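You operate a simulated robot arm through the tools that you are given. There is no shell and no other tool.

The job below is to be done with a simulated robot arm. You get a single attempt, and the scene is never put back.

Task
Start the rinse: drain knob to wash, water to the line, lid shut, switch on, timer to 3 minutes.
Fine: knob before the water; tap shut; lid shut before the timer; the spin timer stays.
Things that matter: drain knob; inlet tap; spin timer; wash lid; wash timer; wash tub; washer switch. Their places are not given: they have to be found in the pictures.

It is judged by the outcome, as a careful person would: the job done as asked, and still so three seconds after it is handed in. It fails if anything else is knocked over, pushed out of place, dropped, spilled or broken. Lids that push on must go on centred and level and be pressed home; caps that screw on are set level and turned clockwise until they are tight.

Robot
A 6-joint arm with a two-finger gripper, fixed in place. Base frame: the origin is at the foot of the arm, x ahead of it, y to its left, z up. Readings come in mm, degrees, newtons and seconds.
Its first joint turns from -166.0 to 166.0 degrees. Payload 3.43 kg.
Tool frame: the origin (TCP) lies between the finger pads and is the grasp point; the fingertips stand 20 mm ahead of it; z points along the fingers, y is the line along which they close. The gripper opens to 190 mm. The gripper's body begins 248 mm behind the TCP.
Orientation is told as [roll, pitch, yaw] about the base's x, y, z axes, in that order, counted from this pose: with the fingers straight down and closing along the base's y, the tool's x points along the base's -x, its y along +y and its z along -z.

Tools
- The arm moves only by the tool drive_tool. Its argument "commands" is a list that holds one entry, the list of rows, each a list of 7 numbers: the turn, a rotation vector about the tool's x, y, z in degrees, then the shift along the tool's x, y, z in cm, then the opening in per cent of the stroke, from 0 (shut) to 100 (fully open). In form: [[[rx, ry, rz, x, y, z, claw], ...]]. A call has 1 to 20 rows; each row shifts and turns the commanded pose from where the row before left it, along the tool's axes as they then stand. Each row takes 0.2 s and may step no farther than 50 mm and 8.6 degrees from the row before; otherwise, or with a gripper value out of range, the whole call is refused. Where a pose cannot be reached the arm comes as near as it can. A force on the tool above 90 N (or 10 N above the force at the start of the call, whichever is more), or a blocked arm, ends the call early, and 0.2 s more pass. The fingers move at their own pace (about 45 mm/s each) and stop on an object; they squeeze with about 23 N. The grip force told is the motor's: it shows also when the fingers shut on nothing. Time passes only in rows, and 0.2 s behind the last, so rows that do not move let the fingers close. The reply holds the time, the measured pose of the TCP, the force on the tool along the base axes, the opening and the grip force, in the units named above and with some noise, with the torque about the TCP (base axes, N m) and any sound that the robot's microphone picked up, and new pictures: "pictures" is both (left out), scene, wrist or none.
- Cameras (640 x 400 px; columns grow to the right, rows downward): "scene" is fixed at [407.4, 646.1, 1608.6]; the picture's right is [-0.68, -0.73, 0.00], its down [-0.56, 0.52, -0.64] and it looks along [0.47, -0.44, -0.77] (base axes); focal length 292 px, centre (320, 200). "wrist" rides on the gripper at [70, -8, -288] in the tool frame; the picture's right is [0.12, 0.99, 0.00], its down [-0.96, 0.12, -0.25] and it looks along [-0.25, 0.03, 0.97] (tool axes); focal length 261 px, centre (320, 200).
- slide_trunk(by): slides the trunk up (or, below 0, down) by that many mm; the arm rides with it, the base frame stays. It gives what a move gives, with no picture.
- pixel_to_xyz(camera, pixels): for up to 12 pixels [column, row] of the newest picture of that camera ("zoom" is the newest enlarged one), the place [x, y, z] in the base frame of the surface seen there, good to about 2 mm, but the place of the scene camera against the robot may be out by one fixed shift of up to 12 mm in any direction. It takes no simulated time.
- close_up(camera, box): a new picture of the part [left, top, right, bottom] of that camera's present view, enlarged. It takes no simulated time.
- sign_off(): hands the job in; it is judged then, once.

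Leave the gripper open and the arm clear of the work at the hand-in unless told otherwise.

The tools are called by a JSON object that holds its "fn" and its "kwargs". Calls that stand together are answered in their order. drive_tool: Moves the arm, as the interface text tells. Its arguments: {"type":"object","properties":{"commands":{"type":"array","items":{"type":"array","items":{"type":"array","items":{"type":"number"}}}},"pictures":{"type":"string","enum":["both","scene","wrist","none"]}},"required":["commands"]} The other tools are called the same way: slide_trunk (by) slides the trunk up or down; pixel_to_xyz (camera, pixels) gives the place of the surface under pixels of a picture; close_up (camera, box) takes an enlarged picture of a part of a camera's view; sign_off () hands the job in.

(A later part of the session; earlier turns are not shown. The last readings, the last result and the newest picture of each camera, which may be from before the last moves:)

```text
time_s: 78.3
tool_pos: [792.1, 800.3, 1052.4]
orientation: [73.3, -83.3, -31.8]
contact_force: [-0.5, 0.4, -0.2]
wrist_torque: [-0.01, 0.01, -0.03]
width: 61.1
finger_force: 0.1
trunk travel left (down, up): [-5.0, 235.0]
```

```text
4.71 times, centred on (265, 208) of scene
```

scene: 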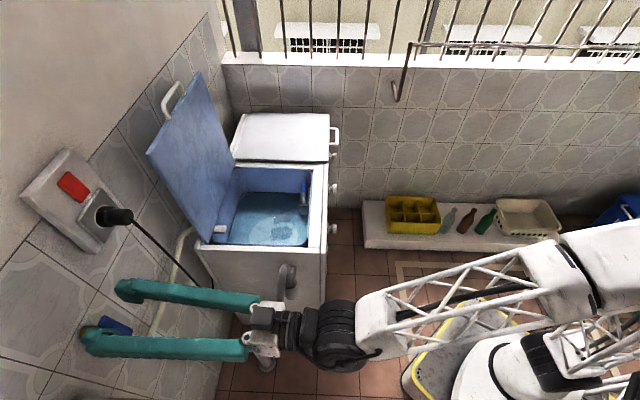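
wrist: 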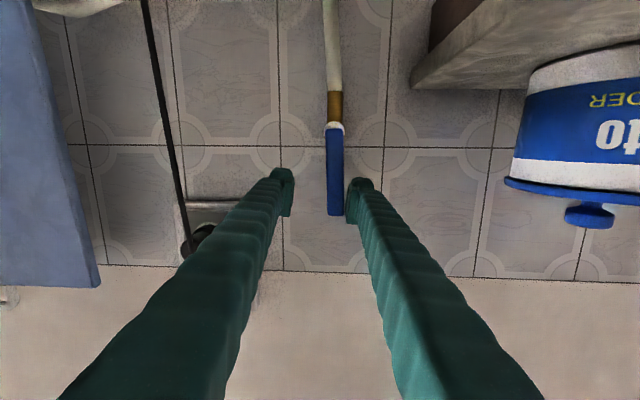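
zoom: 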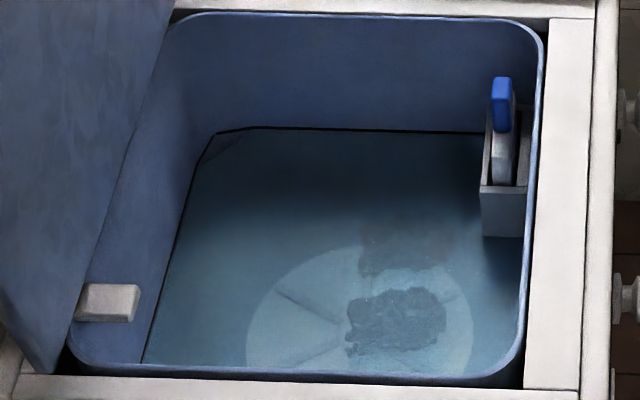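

The stream has stopped and the water is at the line. The lever leans about 2° short of its original upright; I nudge 3–4 mm more toward its stop.

{"fn": "drive_tool", "kwargs": {"commands": [[[0, 0, 0, 0, -0.3, 0, 32], [0, 0, 0, 0, -0.2, 0, 32], [0, 0, 0, 0, 0, 0, 32]]], "pictures": "both"}}

{"fn": "close_up", "kwargs": {"camera": "wrist", "box": [240, 80, 400, 240]}}

{"fn": "close_up", "kwargs": {"camera": "scene", "box": [255, 182, 285, 202]}}

{"fn": "pixel_to_xyz", "kwargs": {"camera": "zoom", "pixels": [[320, 209], [320, 230], [320, 245], [320, 270], [550, 260], [100, 260], [320, 330], [500, 330]]}}

```text
time_s: 79.2
tool_pos: [795.6, 797.2, 1052.8]
orientation: [73.4, -83.3, -31.9]
contact_force: [-1.3, 1.2, -0.6]
wrist_torque: [-0.07, -0.03, 0.0]
width: 61.7
finger_force: 1.4
trunk travel left (down, up): [-5.0, 235.0]
```

scene: 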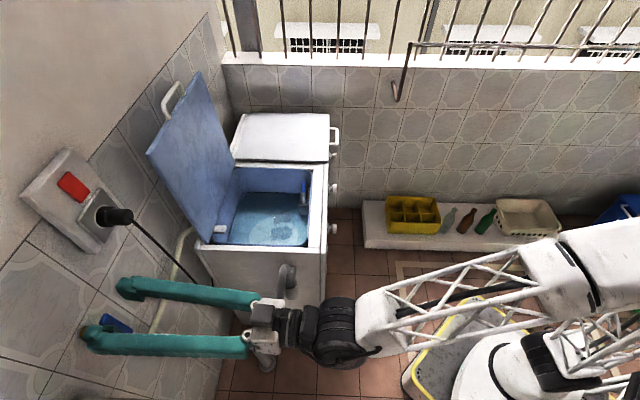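
wrist: 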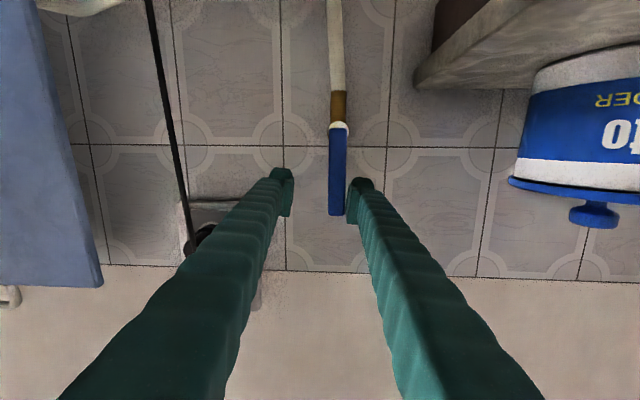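

```text
2.50 times, centred on (320, 160) of wrist
```

zoom: 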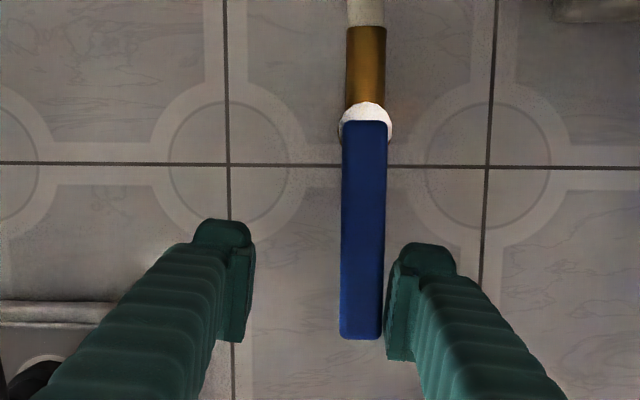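

```text
16.00 times, centred on (270, 192) of scene
```

zoom: 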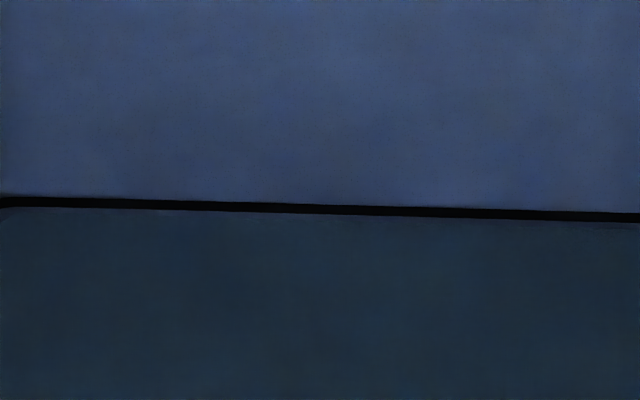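

```text
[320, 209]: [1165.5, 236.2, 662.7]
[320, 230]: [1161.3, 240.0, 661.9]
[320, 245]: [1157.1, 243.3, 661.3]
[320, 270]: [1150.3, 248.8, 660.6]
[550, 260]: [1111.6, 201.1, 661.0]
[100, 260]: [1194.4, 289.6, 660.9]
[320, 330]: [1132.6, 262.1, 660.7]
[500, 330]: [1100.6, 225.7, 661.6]
```

The lever is back at its original upright position (closed) and the water reads 661 vs the line at 662. I back straight away from the tap.

{"fn": "drive_tool", "kwargs": {"commands": [[[0, 0, 0, 0, 0.2, 0, 40], [0, 0, 0, 0, 0.3, 0, 40], [0, 0, 0, 0, 0, -4.5, 40], [0, 0, 0, 0, 0, -4.5, 40], [0, 0, 0, 0, 0, -4.5, 40], [0, 0, 0, 0, 0, -4.5, 40]]], "pictures": "both"}}

{"fn": "close_up", "kwargs": {"camera": "scene", "box": [205, 165, 325, 250]}}

{"fn": "close_up", "kwargs": {"camera": "scene", "box": [60, 290, 180, 365]}}

{"fn": "slide_trunk", "kwargs": {"by": 170}}

```text
time_s: 80.5
tool_pos: [658.7, 684.0, 1058.1]
orientation: [73.2, -83.3, -31.7]
contact_force: [0.3, -0.1, -0.7]
wrist_torque: [0.12, -0.14, -0.03]
width: 76.1
finger_force: 0.0
trunk travel left (down, up): [-5.0, 235.0]
```

scene: 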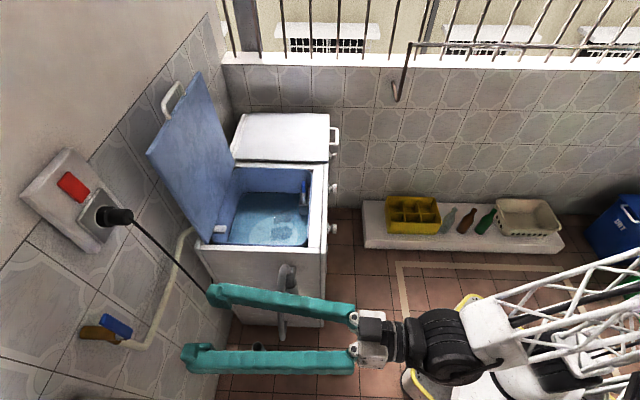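
wrist: 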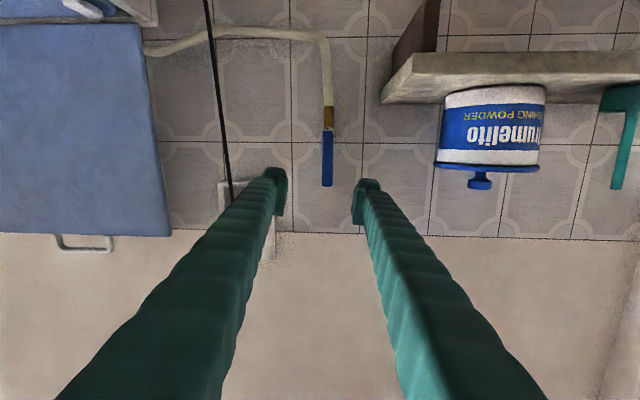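

```text
4.71 times, centred on (265, 208) of scene
```

zoom: 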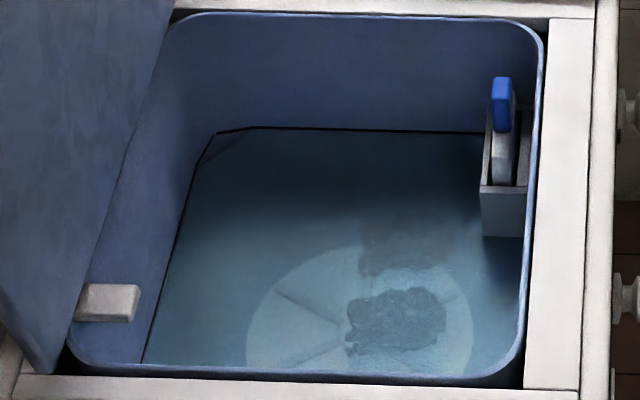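

```text
5.33 times, centred on (120, 328) of scene
```

zoom: 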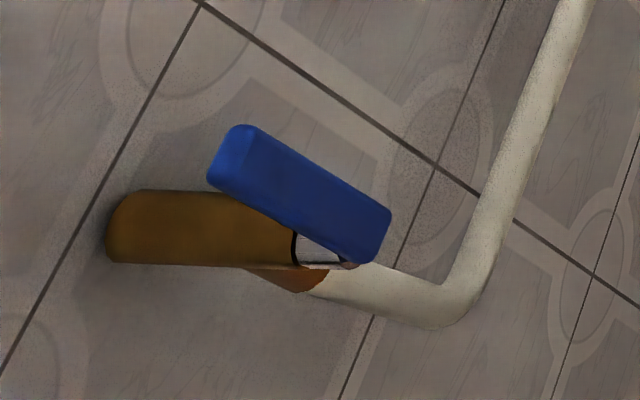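

```text
time_s: 82.5
tool_pos: [658.7, 684.0, 1229.0]
orientation: [73.7, -83.3, -32.2]
contact_force: [0.5, -1.0, -0.1]
wrist_torque: [-0.02, 0.0, -0.03]
width: 75.9
finger_force: 0.1
trunk travel left (down, up): [-175.0, 65.0]
```

The tap looks exactly as at the start (closed) and no stream runs. Now for the wall switch: I close the fingers and slide right until facing the red rocker.

{"fn": "drive_tool", "kwargs": {"commands": [[[0, 0, 0, -0.5, -4.5, 0, 20], [0, 0, 0, -0.5, -4.5, 0, 10], [0, 0, 0, -0.5, -4.5, 0, 0], [0, 0, 0, -0.5, -4.5, 0, 0]]], "pictures": "both"}}

{"fn": "close_up", "kwargs": {"camera": "wrist", "box": [240, 100, 400, 260]}}

```text
time_s: 83.5
tool_pos: [718.8, 609.8, 1257.1]
orientation: [65.3, -83.3, -27.0]
contact_force: [0.2, 1.3, -1.0]
wrist_torque: [0.09, -0.1, -0.09]
width: 0.1
finger_force: 9.4
out of reach, approached as far as the arm can: row 1, 2, 3, 4
trunk travel left (down, up): [-175.0, 65.0]
```

scene: 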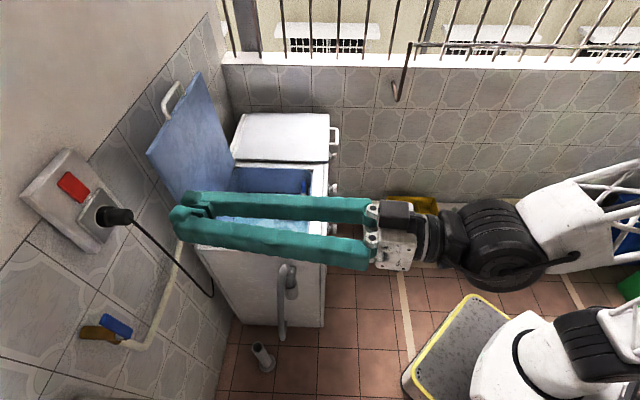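
wrist: 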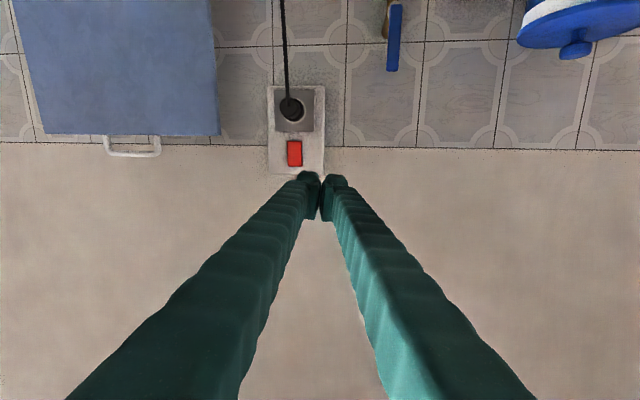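

```text
2.50 times, centred on (320, 180) of wrist
```

zoom: 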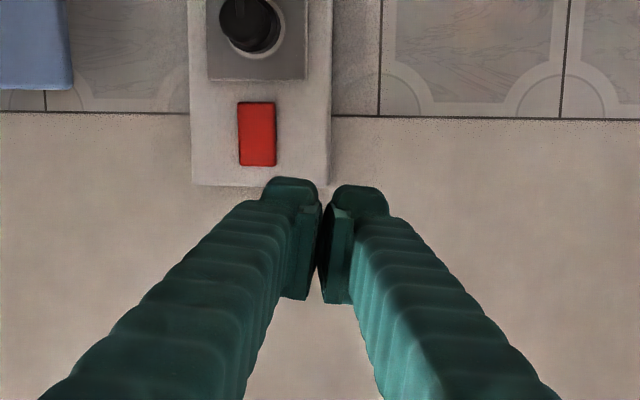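

The rocker is at (295,153). I measure its surface at top, middle and bottom to see which half stands proud.

{"fn": "pixel_to_xyz", "kwargs": {"camera": "zoom", "pixels": [[257, 110], [257, 120], [257, 134], [257, 148], [257, 160], [242, 134], [272, 134], [257, 92], [257, 178], [222, 134], [300, 134]]}}

{"fn": "close_up", "kwargs": {"camera": "wrist", "box": [265, 120, 325, 185]}}

{"fn": "close_up", "kwargs": {"camera": "scene", "box": [50, 160, 100, 210]}}

```text
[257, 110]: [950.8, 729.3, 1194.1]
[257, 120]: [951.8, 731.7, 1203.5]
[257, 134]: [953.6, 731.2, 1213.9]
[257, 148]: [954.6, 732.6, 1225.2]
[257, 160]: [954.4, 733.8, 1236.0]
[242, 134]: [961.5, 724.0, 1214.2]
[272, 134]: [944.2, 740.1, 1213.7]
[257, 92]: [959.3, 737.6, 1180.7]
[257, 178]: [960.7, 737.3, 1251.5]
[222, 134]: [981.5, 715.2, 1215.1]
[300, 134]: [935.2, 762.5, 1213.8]
```

```text
6.15 times, centred on (295, 152) of wrist
```

zoom: 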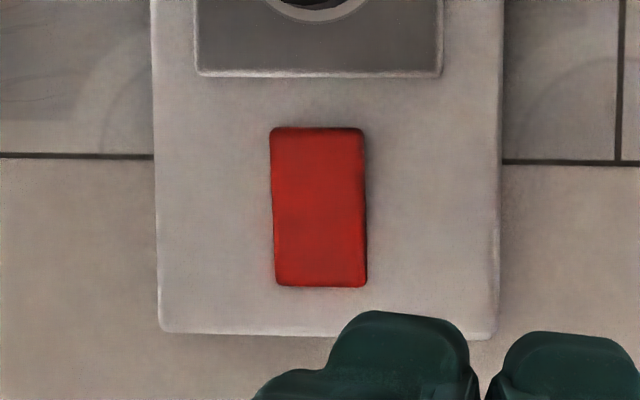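

```text
8.00 times, centred on (75, 185) of scene
```

zoom: 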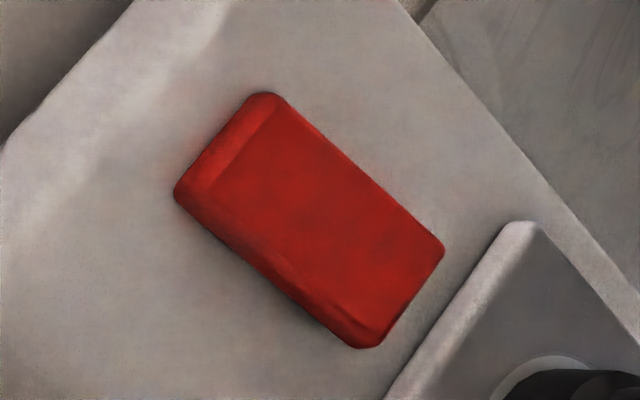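

The rocker's lower half stands proud (u 1188 vs 1194 at the top), so it is off and the bottom half must be pressed in. I check where the plug below it sits so the fingers clear it.

{"fn": "close_up", "kwargs": {"camera": "wrist", "box": [255, 70, 335, 190]}}

```text
3.33 times, centred on (295, 130) of wrist
```

zoom: 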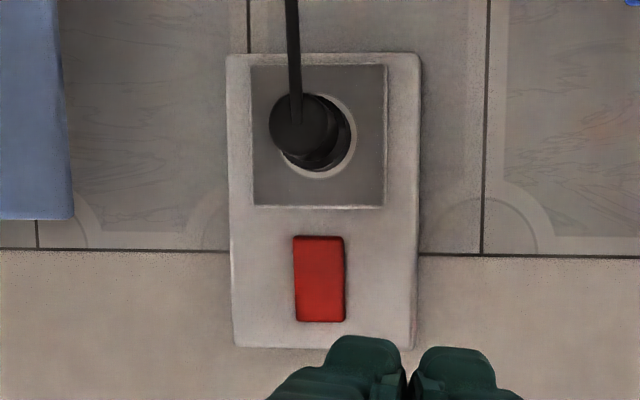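

{"fn": "pixel_to_xyz", "kwargs": {"camera": "zoom", "pixels": [[300, 125], [300, 150], [300, 100], [278, 125], [335, 130], [318, 165], [318, 195], [318, 208], [318, 222], [318, 243]]}}

```text
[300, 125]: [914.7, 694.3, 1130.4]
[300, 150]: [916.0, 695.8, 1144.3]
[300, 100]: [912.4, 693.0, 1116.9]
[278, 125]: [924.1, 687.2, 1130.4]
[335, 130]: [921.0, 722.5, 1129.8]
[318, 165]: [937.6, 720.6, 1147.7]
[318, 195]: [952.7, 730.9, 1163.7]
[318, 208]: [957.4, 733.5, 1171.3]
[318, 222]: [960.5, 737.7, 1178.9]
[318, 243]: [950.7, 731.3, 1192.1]
```

The plug's top is at z≈1148 and the socket plate ends at z≈1171, so with the closed fingertips spanning z 1173–1215 I can press the rocker's lower half. I move to about 40 mm in front of it.

{"fn": "drive_tool", "kwargs": {"commands": [[[0, 0, -3, 0, 0, 4.5, 0], [0, 0, -3, 0, 0, 4.5, 0], [0, 0, 0, 1.2, -2, 3.5, 0], [0, 0, 0, 1.2, -2, 3.5, 0], [0, 0, 0, 2.1, -1.8, 3.5, 0]]], "pictures": "both"}}

{"fn": "close_up", "kwargs": {"camera": "wrist", "box": [240, 90, 400, 250]}}

```text
time_s: 84.7
tool_pos: [861.2, 715.6, 1206.3]
orientation: [0.0, -86.9, 36.6]
contact_force: [-0.4, -0.4, 1.0]
wrist_torque: [-0.11, 0.14, 0.02]
width: 0.2
finger_force: 22.9
out of reach, approached as far as the arm can: row 3, 4, 5
trunk travel left (down, up): [-175.0, 65.0]
```

scene: 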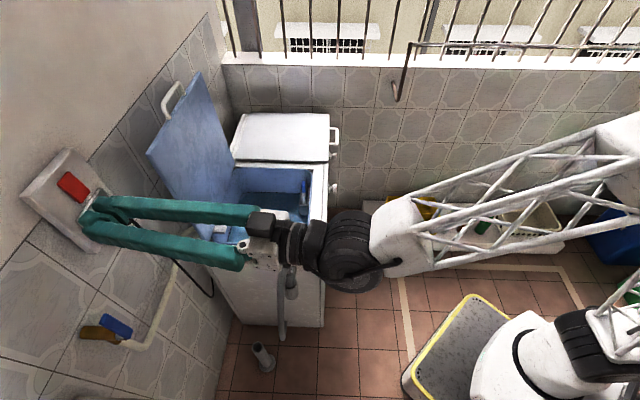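
wrist: 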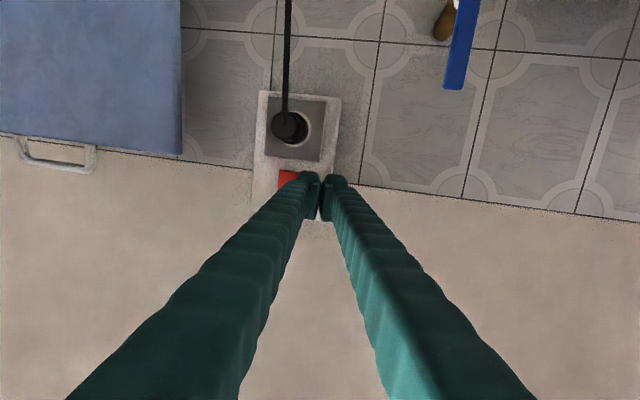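

```text
2.50 times, centred on (320, 170) of wrist
```

zoom: 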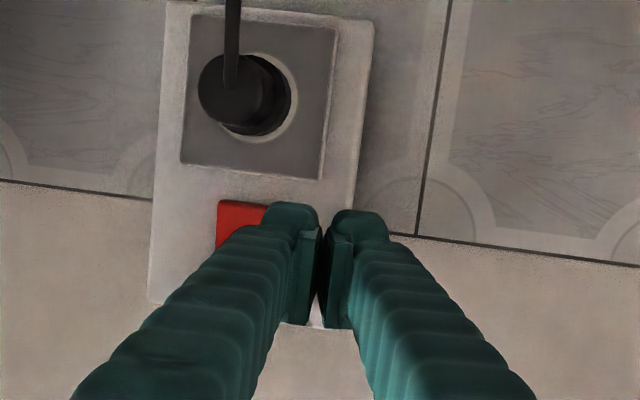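

Now at u≈1115 with no roll. I shift 46 mm right and 9 mm down to line up with the rocker's lower half.

{"fn": "drive_tool", "kwargs": {"commands": [[[0, 0, 0, 0.3, -2.3, 0, 0], [0, 0, 0, 0.6, -2.3, 0, 0], [0, 0, 0, 0, 0, 0, 0]]], "pictures": "both"}}

{"fn": "close_up", "kwargs": {"camera": "wrist", "box": [240, 90, 400, 250]}}

{"fn": "close_up", "kwargs": {"camera": "scene", "box": [20, 130, 170, 260]}}

```text
time_s: 85.5
tool_pos: [858.5, 715.2, 1203.6]
orientation: [0.0, -86.8, 36.6]
contact_force: [-0.2, 0.2, -0.1]
wrist_torque: [-0.01, -0.01, 0.01]
width: 0.0
finger_force: 22.6
out of reach, approached as far as the arm can: row 1, 2
trunk travel left (down, up): [-175.0, 65.0]
```

scene: 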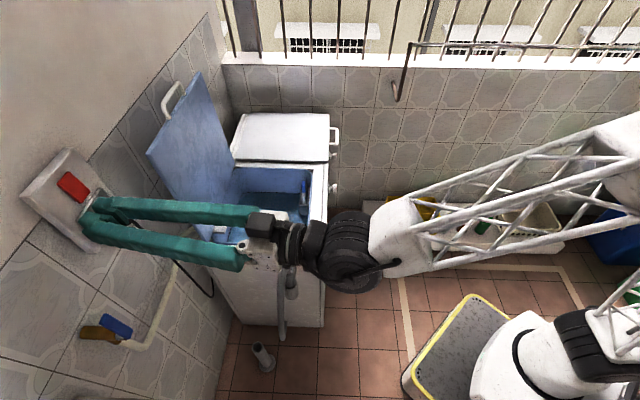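
wrist: 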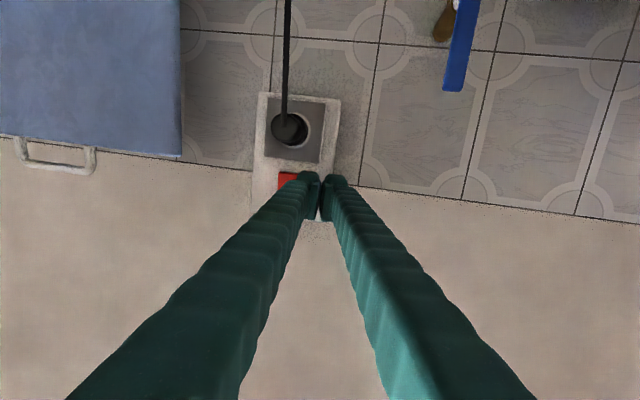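

```text
2.50 times, centred on (320, 170) of wrist
```

zoom: 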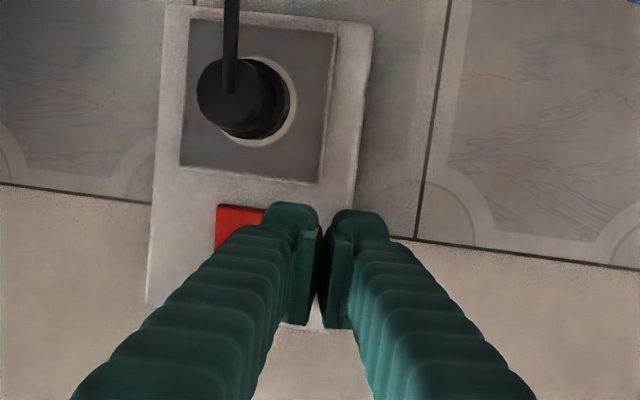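

```text
3.08 times, centred on (95, 195) of scene
```

zoom: 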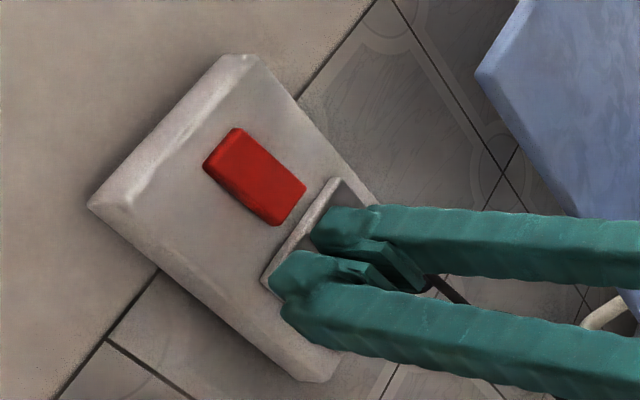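

Moving right is blocked by the same wrist limit, which positive roll relieves. I try rolling +24° while shifting right.

{"fn": "drive_tool", "kwargs": {"commands": [[[0, 0, 8, 0, 0, 0, 0], [0, 0, 8, 0, 0, 0, 0], [0, 0, 8, 0, 0, 0, 0], [0, 0, 0, 0.9, -2.1, 0, 0], [0, 0, 0, 0.9, -2.1, 0, 0]]], "pictures": "both"}}

{"fn": "close_up", "kwargs": {"camera": "scene", "box": [20, 130, 170, 260]}}

```text
time_s: 86.7
tool_pos: [857.6, 719.6, 1206.6]
orientation: [67.0, -80.0, -31.6]
contact_force: [-0.1, 0.2, -0.4]
wrist_torque: [-0.01, 0.02, -0.02]
width: 0.0
finger_force: 22.6
out of reach, approached as far as the arm can: row 1, 2, 3, 4, 5
trunk travel left (down, up): [-175.0, 65.0]
```

scene: 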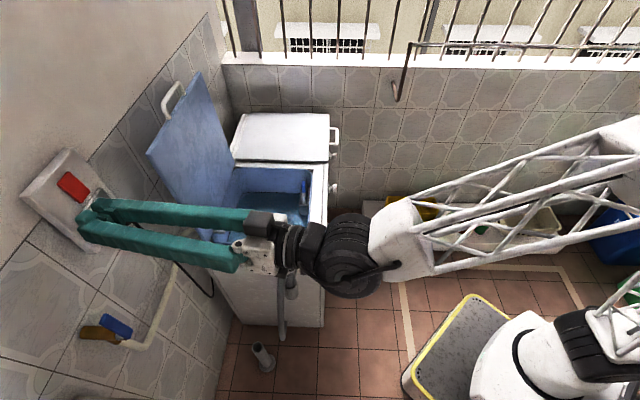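
wrist: 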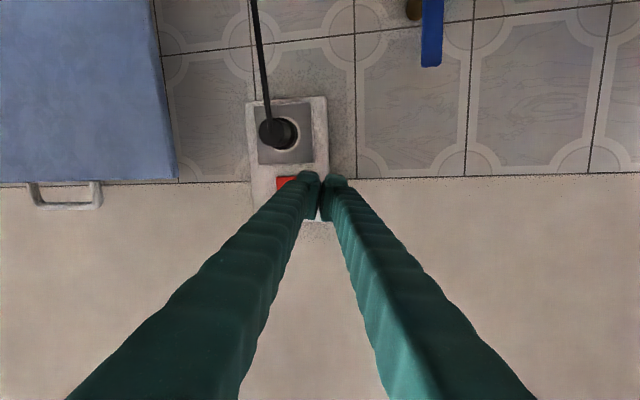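

```text
3.08 times, centred on (95, 195) of scene
```

zoom: 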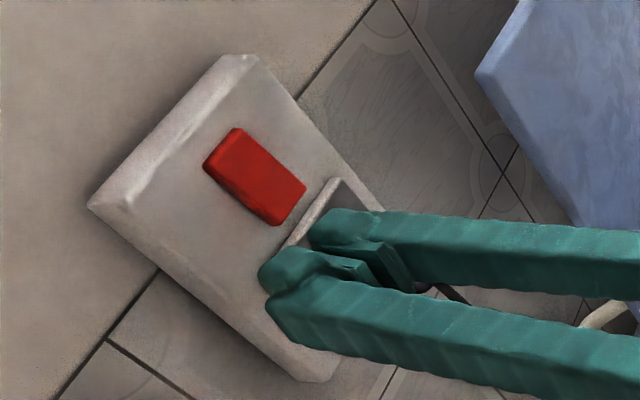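

This configuration can't face the switch squarely. I retreat, return to tool-down, and will redo lid and switch from the right-hand configuration that worked on the knob, in the asked order.

{"fn": "drive_tool", "kwargs": {"commands": [[[0, 0, 0, 0, 0, -4.5, 0], [0, 0, 0, 0, 0, -4.5, 0], [0, 0, 0, 0, 0, -4.5, 0], [0, 0, 0, 0, 0, -4.5, 0], [0, 5.6, 0, 3, 0, 0, 0], [0, 5.6, 0, 3, 0, 0, 0], [0, 5.6, 0, 3, 0, 0, 0], [0, 5.6, 0, 3, 0, 0, 0], [0, 5.6, 0, 3, 0, 0, 0], [0, 5.6, 0, 3, 0, 0, 0], [0, 5.6, 0, 3, 0, 0, 0], [0, 5.6, 0, 3, 0, 0, 0], [0, 5.6, 0, 3, 0, 0, 0], [0, 5.6, 0, 3, 0, 0, 0]]], "pictures": "none"}}

{"fn": "drive_tool", "kwargs": {"commands": [[[0, 5.6, 0, 2.5, 0, 0, 40], [0, 5.6, 0, 2.5, 0, 0, 40], [0, 5.6, 0, 2.5, 0, 0, 40], [0, 5.6, 0, 2.5, 0, 0, 40], [0, 5.6, 0, 2.5, 0, 0, 40], [0, 5.6, 0, 2.5, 0, 0, 40]]], "pictures": "both"}}

```text
time_s: 89.7
tool_pos: [607.3, 544.8, 978.1]
orientation: [4.6, -30.9, 36.2]
contact_force: [-5.1, 5.2, 0.7]
wrist_torque: [-0.77, -0.85, -0.79]
width: 0.0
finger_force: 22.9
out of reach, approached as far as the arm can: row 9, 10
trunk travel left (down, up): [-175.0, 65.0]
```

```text
time_s: 91.1
tool_pos: [469.5, 485.1, 942.2]
orientation: [9.5, 3.4, 36.4]
contact_force: [-1.1, 0.8, -0.3]
wrist_torque: [0.01, -0.05, -0.02]
width: 76.1
finger_force: 0.1
trunk travel left (down, up): [-175.0, 65.0]
```

scene: 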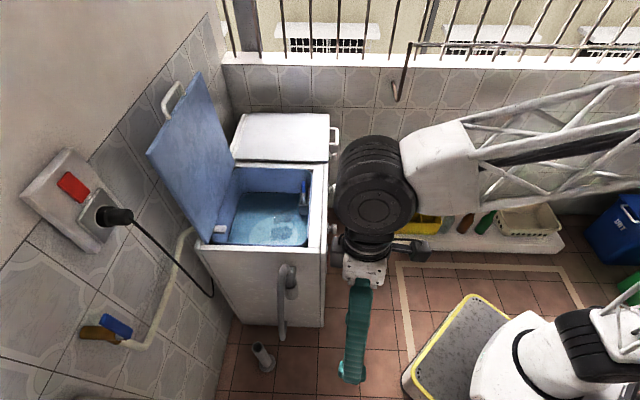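
wrist: 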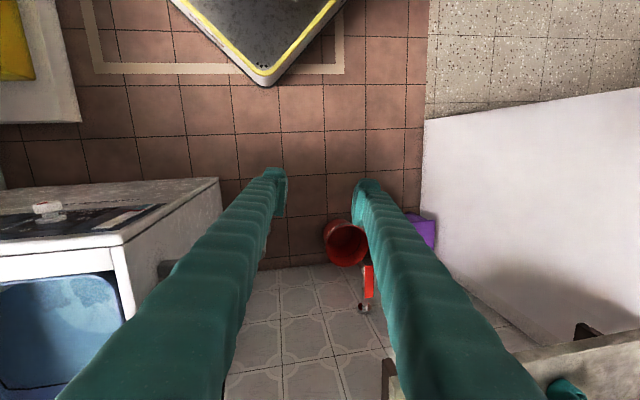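

Back in tool-down. I straighten the tool to yaw 45°, rise, and sweep right to v≈-470 in front of the lid.

{"fn": "drive_tool", "kwargs": {"commands": [[[4.75, -1.7, -4.3, 0, 0, -4, 30], [4.75, -1.7, -4.3, 0, 0, -4, 30], [0, 0, 0, 0, -3, -4, 30], [0, 0, 0, 0, -3, -4, 30], [0, 0, 0, 0, -3, -4, 30], [0, 0, 0, 0, -4.7, 0, 30], [0, 0, 0, 0, -4.7, 0, 30], [0, 0, 0, 0, -4.7, 0, 30], [0, 0, 0, 0, -4.7, 0, 30], [0, 0, 0, 0, -4.7, 0, 30], [0, 0, 0, 0, -4.7, 0, 30], [0, 0, 0, 0, -4.7, 0, 30], [0, 0, 0, 0, -4.7, 0, 30]]], "pictures": "none"}}

```text
time_s: 93.9
tool_pos: [806.2, 146.9, 1137.9]
orientation: [0.2, -1.0, 44.5]
contact_force: [-1.4, -0.9, -0.5]
wrist_torque: [-0.06, -0.21, -0.02]
width: 56.9
finger_force: 0.1
trunk travel left (down, up): [-175.0, 65.0]
```

Now I roll the tool by 90° (so the fingers will close across the handle bar) in free air.

{"fn": "drive_tool", "kwargs": {"commands": [[[0, 0, 8.2, 0, 0, 0, 30], [0, 0, 8.2, 0, 0, 0, 30], [0, 0, 8.2, 0, 0, 0, 30], [0, 0, 8.2, 0, 0, 0, 30], [0, 0, 8.2, 0, 0, 0, 30], [0, 0, 8.2, 0, 0, 0, 30], [0, 0, 8.2, 0, 0, 0, 30], [0, 0, 8.2, 0, 0, 0, 30], [0, 0, 8.2, 0, 0, 0, 30], [0, 0, 8.2, 0, 0, 0, 30], [0, 0, 7.5, 0, 0, 0, 30]]], "pictures": "none"}}

{"fn": "drive_tool", "kwargs": {"commands": [[[-6, 0, 0, 0, 3, 0, 30], [-6, 0, 0, 0, 3, 0, 30], [-6, 0, 0, 0, 3, 0, 30], [-6, 0, 0, 0, 3, 0, 30], [-6, 0, 0, 0, 3, 0, 30], [-6, 0, 0, 0, 3, 0, 30], [-6, 0, 0, 0, 3, 0, 30], [-6, 0, 0, 0, 3, 0, 30], [-6, 0, 0, 0, 3, 0, 30], [-6, 0, 0, 0, 3, 0, 30]]], "pictures": "both"}}

```text
time_s: 96.3
tool_pos: [803.8, 146.4, 1138.5]
orientation: [0.9, 0.2, -45.0]
contact_force: [0.2, -0.1, 0.2]
wrist_torque: [-0.01, 0.02, 0.01]
width: 57.2
finger_force: 0.0
trunk travel left (down, up): [-175.0, 65.0]
```

```text
time_s: 98.5
tool_pos: [983.6, 322.5, 1274.2]
orientation: [61.0, 0.2, -44.9]
contact_force: [0.2, 0.4, 0.1]
wrist_torque: [-0.04, 0.01, 0.01]
width: 56.9
finger_force: 0.0
trunk travel left (down, up): [-175.0, 65.0]
```

scene: 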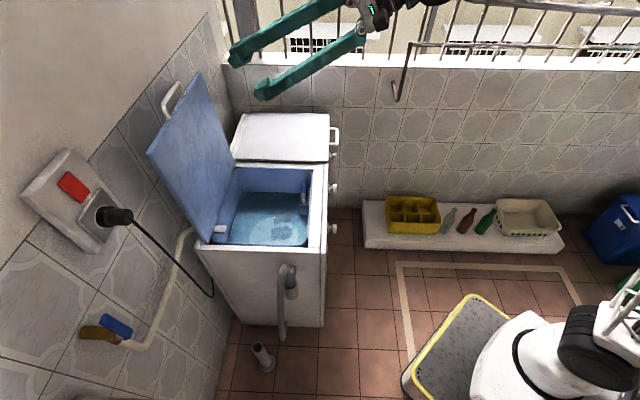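
wrist: 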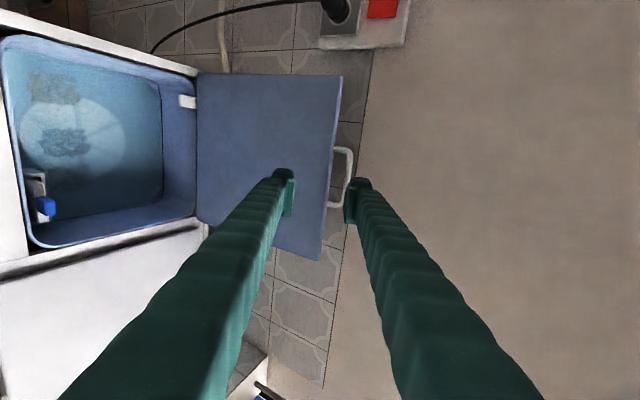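

Excellent: the tool is pitched 29° down with fingers closing across the handle bar at (345,178). I enlarge and measure the handle.

{"fn": "close_up", "kwargs": {"camera": "wrist", "box": [290, 130, 390, 230]}}

```text
4.00 times, centred on (340, 180) of wrist
```

zoom: 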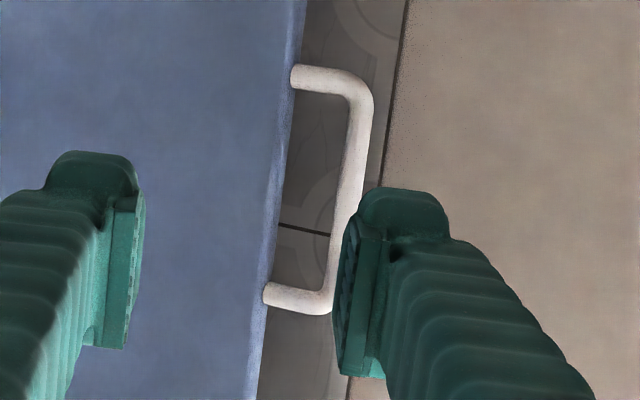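

{"fn": "pixel_to_xyz", "kwargs": {"camera": "zoom", "pixels": [[358, 120], [350, 180], [346, 220], [370, 110], [345, 130], [288, 120], [280, 180], [273, 240], [330, 80], [300, 300], [200, 180], [290, 100]]}}

{"fn": "pixel_to_xyz", "kwargs": {"camera": "wrist", "pixels": [[199, 120], [199, 180], [220, 120], [260, 150], [300, 110], [330, 100], [182, 100], [198, 220], [340, 80], [320, 258]]}}

```text
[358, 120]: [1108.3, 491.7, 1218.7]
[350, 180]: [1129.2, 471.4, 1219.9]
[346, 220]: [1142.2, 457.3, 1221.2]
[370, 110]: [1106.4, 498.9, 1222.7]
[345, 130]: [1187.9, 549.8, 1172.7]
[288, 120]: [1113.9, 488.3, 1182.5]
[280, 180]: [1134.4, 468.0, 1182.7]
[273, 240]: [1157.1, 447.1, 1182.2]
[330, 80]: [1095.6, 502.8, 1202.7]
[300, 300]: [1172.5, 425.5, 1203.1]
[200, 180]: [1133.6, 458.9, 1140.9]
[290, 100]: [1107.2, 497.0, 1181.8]
```

```text
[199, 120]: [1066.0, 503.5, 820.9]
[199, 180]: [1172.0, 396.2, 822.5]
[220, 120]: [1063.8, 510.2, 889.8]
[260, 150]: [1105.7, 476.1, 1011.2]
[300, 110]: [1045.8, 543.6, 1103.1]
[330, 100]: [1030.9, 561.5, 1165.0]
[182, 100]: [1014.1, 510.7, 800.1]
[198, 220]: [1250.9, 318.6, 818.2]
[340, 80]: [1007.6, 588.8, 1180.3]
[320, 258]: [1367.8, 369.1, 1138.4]
```

Bar centre is near u=1135, z=1219 (10 mm thick), lid edge at z=1183, loop 95 mm wide; the lid leans about 3° past vertical. I approach along the tool axis to about 50 mm short, narrowing the fingers to ~25 mm.

{"fn": "drive_tool", "kwargs": {"commands": [[[0, 0, 0, 0, 2.7, 3.5, 20], [0, 0, 0, -0.25, 2.7, 3.5, 13], [0, 0, 0, 0, 0, 4, 13], [0, 0, 0, 0, 0, 4, 13], [0, 0, 0, 0, 0, 0, 13]]], "pictures": "both"}}

{"fn": "close_up", "kwargs": {"camera": "wrist", "box": [270, 130, 370, 230]}}

```text
time_s: 99.7
tool_pos: [1095.7, 435.4, 1247.4]
orientation: [61.0, 0.2, -45.0]
contact_force: [0.2, -1.1, -0.6]
wrist_torque: [0.02, -0.06, 0.04]
width: 24.3
finger_force: 0.0
trunk travel left (down, up): [-175.0, 65.0]
```

scene: 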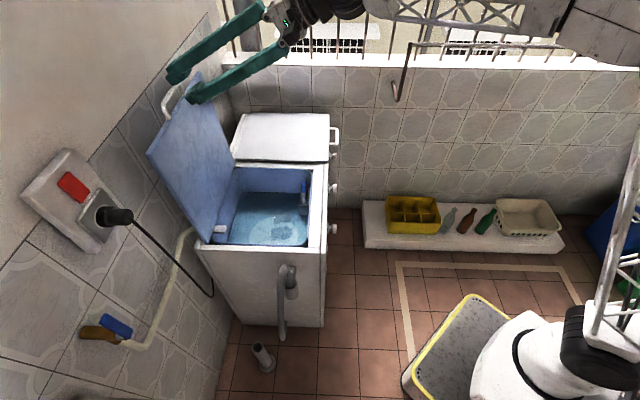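
wrist: 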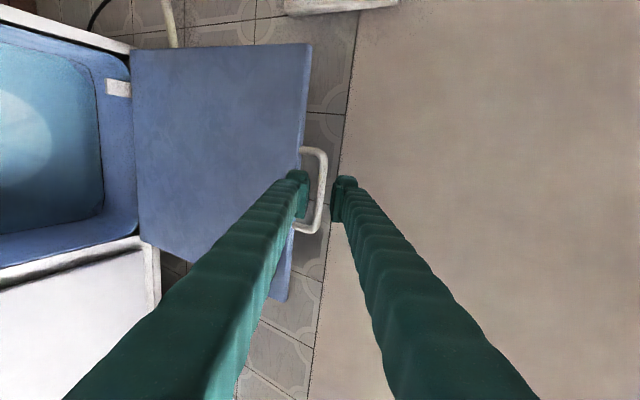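

```text
4.00 times, centred on (320, 180) of wrist
```

zoom: 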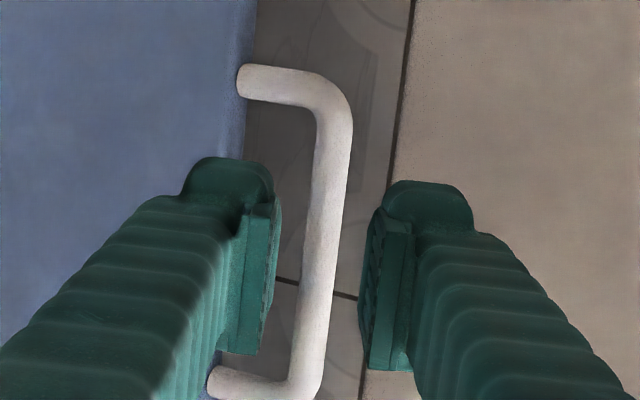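

The bar runs right between the fingers. I measure it once more from here.

{"fn": "pixel_to_xyz", "kwargs": {"camera": "zoom", "pixels": [[322, 230], [310, 230], [334, 230], [334, 130], [312, 320], [244, 110], [245, 130], [210, 370]]}}

```text
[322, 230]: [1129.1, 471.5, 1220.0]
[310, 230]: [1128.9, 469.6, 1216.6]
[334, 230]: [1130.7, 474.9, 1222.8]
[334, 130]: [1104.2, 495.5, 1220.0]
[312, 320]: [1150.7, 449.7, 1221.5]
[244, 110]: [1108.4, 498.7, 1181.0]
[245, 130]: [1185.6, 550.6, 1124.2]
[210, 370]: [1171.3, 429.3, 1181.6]
```

Aligned. I advance 50 mm so the bar sits about 9 mm inside the fingertips, and close on it.

{"fn": "drive_tool", "kwargs": {"commands": [[[0, 0, 0, -0.3, 0, 2.5, 13], [0, 0, 0, 0, 0, 2.5, 13], [0, 0, 0, 0, 0, 0, 2], [0, 0, 0, 0, 0, 0, 2], [0, 0, 0, 0, 0, 0, 2]]], "pictures": "both"}}

{"fn": "close_up", "kwargs": {"camera": "wrist", "box": [270, 140, 370, 240]}}

```text
time_s: 100.9
tool_pos: [1129.6, 463.2, 1221.8]
orientation: [60.9, 0.3, -44.8]
contact_force: [0.0, -0.5, -1.3]
wrist_torque: [0.64, 0.66, -0.54]
width: 10.7
finger_force: 44.1
trunk travel left (down, up): [-175.0, 65.0]
```

scene: 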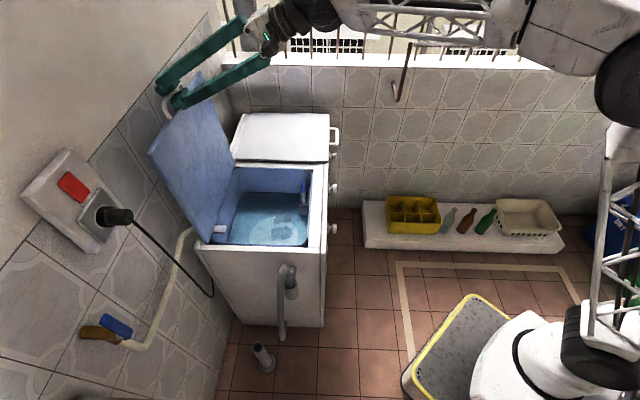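
wrist: 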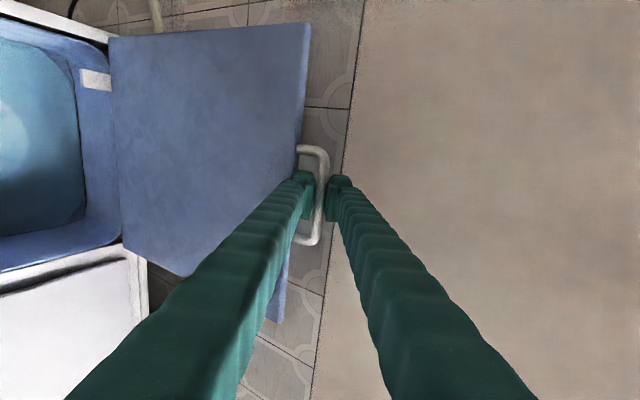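

```text
4.00 times, centred on (320, 190) of wrist
```

zoom: 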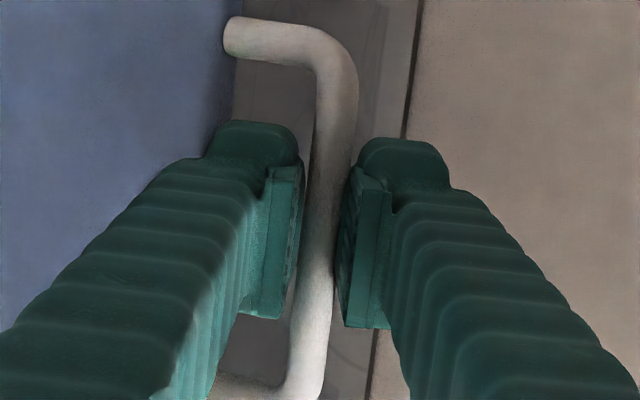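

The bar is firmly gripped (10.7 mm). I start swinging the lid forward along its arc (hinge near u≈1120, z≈812), the first 12°.

{"fn": "drive_tool", "kwargs": {"commands": [[[0, 0, 0, 0, -0.75, -1.41, 2], [0, 0, 0, 0, -1.08, -1.83, 2], [0, 0, 0, 0, -1.16, -1.77, 2], [0, 0, 0, 0, -1.71, -2.25, 2]]], "pictures": "both"}}

```text
time_s: 101.9
tool_pos: [1069.2, 401.6, 1217.6]
orientation: [60.9, 0.2, -44.9]
contact_force: [-0.5, -1.1, 2.2]
wrist_torque: [0.56, 0.61, -0.62]
width: 10.1
finger_force: 44.2
trunk travel left (down, up): [-175.0, 65.0]
```

scene: 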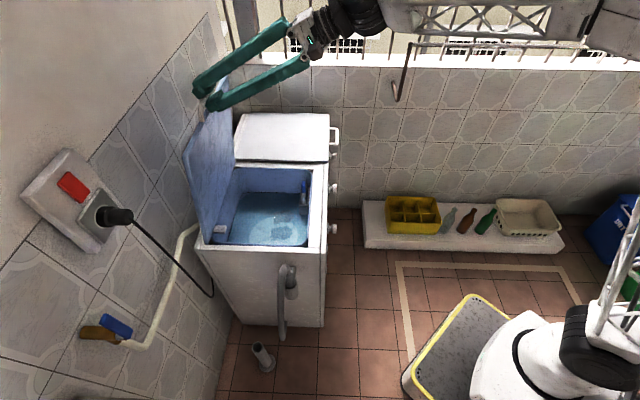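
wrist: 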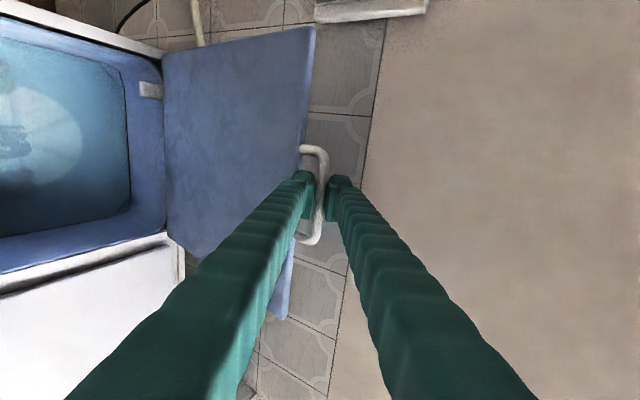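

It swings freely with almost no force. I continue along the arc to about 30°.

{"fn": "drive_tool", "kwargs": {"commands": [[[0, 0, 0, 0, -2.34, -2.65, 2], [0, 0, 0, 0, -2.56, -2.42, 2], [0, 0, 0, 0, -2.77, -2.21, 2], [0, 0, 0, 0, -2.94, -1.95, 2]]], "pictures": "wrist"}}

```text
time_s: 102.9
tool_pos: [973.3, 306.4, 1172.4]
orientation: [61.1, 0.1, -44.7]
contact_force: [-21.3, -0.1, 26.7]
wrist_torque: [0.94, 0.63, -0.13]
width: 9.4
finger_force: 42.6
trunk travel left (down, up): [-175.0, 65.0]
```

wrist: 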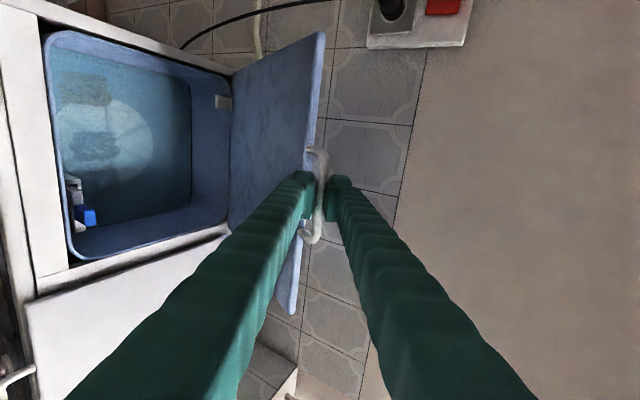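

A radial load of about 30 N built up, meaning my arc is slightly too tight. I loosen the fingers to a ~22 mm cage so the bar rests on the lower finger and the load vanishes.

{"fn": "drive_tool", "kwargs": {"commands": [[[0, 0, 0, 0, 0, 0, 11], [0, 0, 0, 0, 0, 0, 11]]], "pictures": "both"}}

{"fn": "close_up", "kwargs": {"camera": "wrist", "box": [270, 140, 370, 240]}}

```text
time_s: 103.5
tool_pos: [976.1, 307.3, 1169.1]
orientation: [60.8, 0.2, -44.9]
contact_force: [-0.6, 0.1, -0.8]
wrist_torque: [0.01, -0.01, 0.0]
width: 21.0
finger_force: 0.2
trunk travel left (down, up): [-175.0, 65.0]
```

scene: 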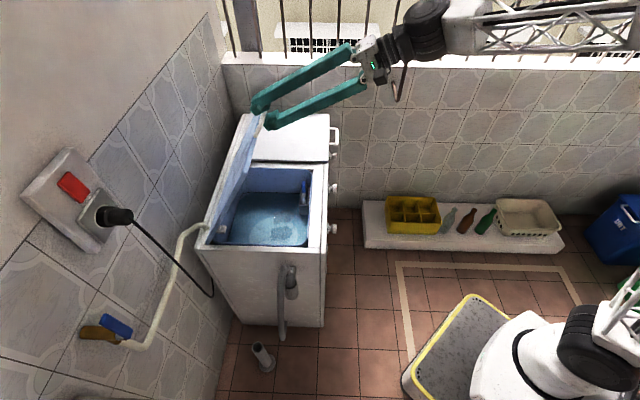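
wrist: 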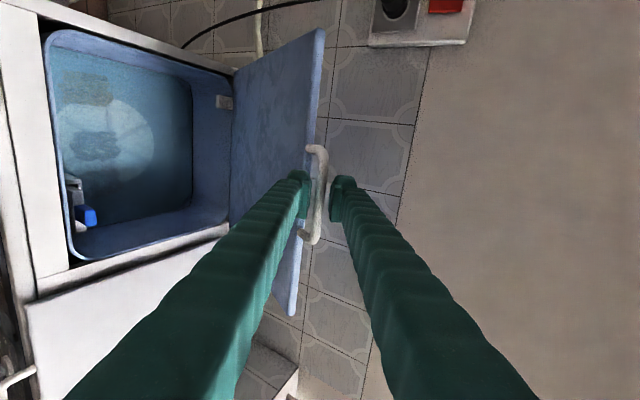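

```text
4.00 times, centred on (320, 190) of wrist
```

zoom: 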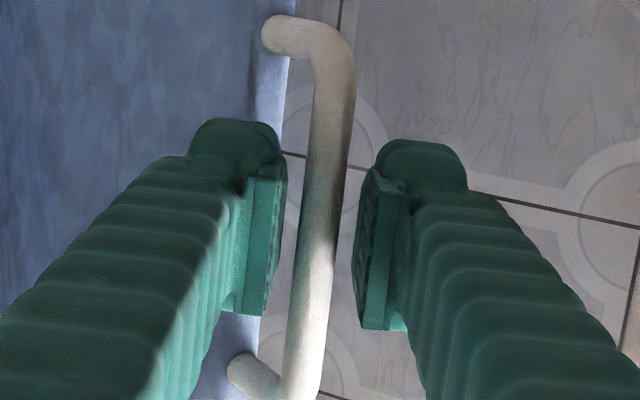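

The lid holds its position by hinge friction (no force, bar still centred). I measure the bar now to refine the arc.

{"fn": "pixel_to_xyz", "kwargs": {"camera": "zoom", "pixels": [[325, 200], [322, 230], [335, 120], [300, 330], [313, 230], [333, 230]]}}

```text
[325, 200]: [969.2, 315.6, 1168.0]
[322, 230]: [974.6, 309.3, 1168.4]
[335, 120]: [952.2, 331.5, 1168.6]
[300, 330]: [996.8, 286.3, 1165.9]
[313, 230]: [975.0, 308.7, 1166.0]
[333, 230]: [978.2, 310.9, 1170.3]
```

The refined hinge is about u=1111, z=813, radius 405; the lid is now at ≈29°. I continue to 50° with the loose cage, easing the tool pitch from 29° to 17°.

{"fn": "drive_tool", "kwargs": {"commands": [[[-3, 0, 0, 0, -3.51, -2.33, 11], [-3, 0, 0, 0, -3.17, -1.65, 11], [-3, 0, 0, 0, -3.22, -1.56, 11], [-3, 0, 0, 0, -3.28, -1.42, 11]]], "pictures": "wrist"}}

{"fn": "close_up", "kwargs": {"camera": "wrist", "box": [270, 140, 370, 240]}}

```text
time_s: 104.5
tool_pos: [893.5, 225.6, 1080.9]
orientation: [73.0, 0.1, -45.0]
contact_force: [-3.8, -5.8, 7.0]
wrist_torque: [0.21, -0.06, 0.0]
width: 23.4
finger_force: 2.2
trunk travel left (down, up): [-175.0, 65.0]
```

wrist: 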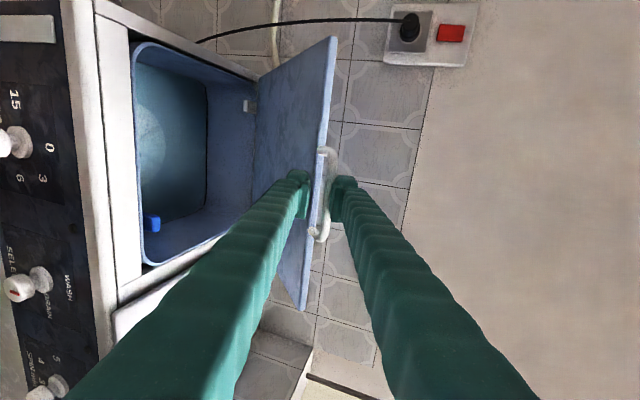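

```text
4.00 times, centred on (320, 190) of wrist
```

zoom: 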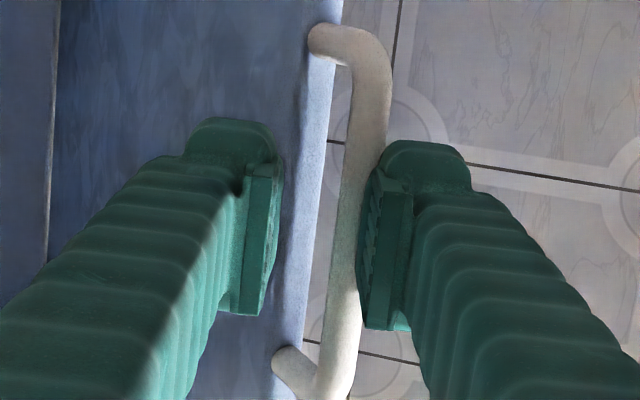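

Upper finger guides the bar smoothly. I continue to about 70°.

{"fn": "drive_tool", "kwargs": {"commands": [[[-3, 0, 0, 0, -3.78, -1.11, 11], [-3, 0, 0, 0, -3.37, -1.2, 11], [-3, 0, 0, 0, -3.4, -1.1, 11], [-3, 0, 0, 0, -3.45, -0.98, 11]]], "pictures": "both"}}

{"fn": "close_up", "kwargs": {"camera": "wrist", "box": [270, 140, 370, 240]}}

```text
time_s: 105.5
tool_pos: [841.2, 174.7, 953.0]
orientation: [84.9, 0.1, -44.9]
contact_force: [-0.3, -0.1, 0.1]
wrist_torque: [-0.07, 0.09, -0.15]
width: 21.0
finger_force: 0.0
trunk travel left (down, up): [-175.0, 65.0]
```

scene: 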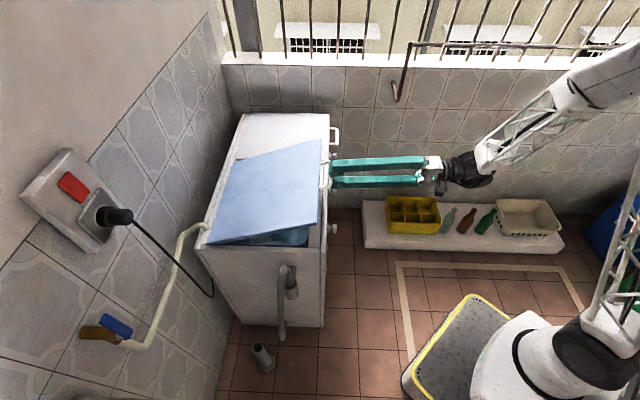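
wrist: 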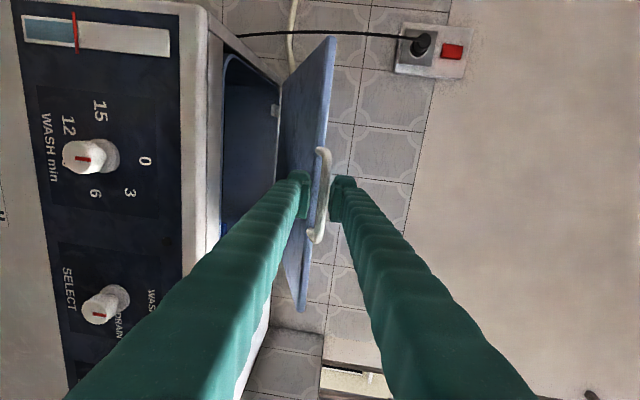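

```text
4.00 times, centred on (320, 190) of wrist
```

zoom: 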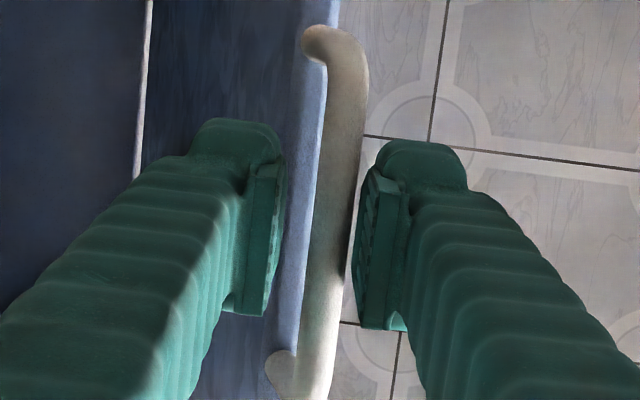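

Lid at about 70°. In this view the level gauge (top left) shows blue right up to the red line; I enlarge it to confirm.

{"fn": "close_up", "kwargs": {"camera": "wrist", "box": [10, 0, 190, 110]}}

```text
3.56 times, centred on (100, 55) of wrist
```

zoom: 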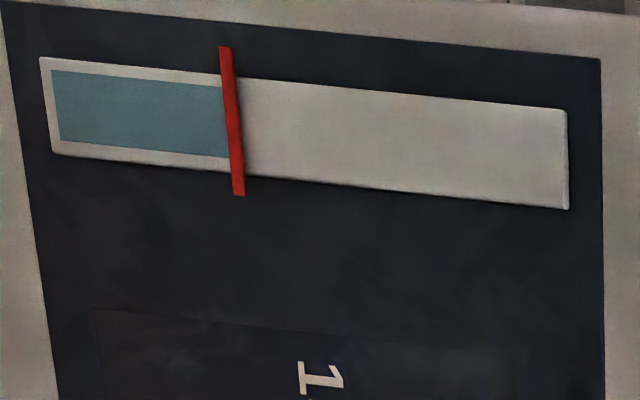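

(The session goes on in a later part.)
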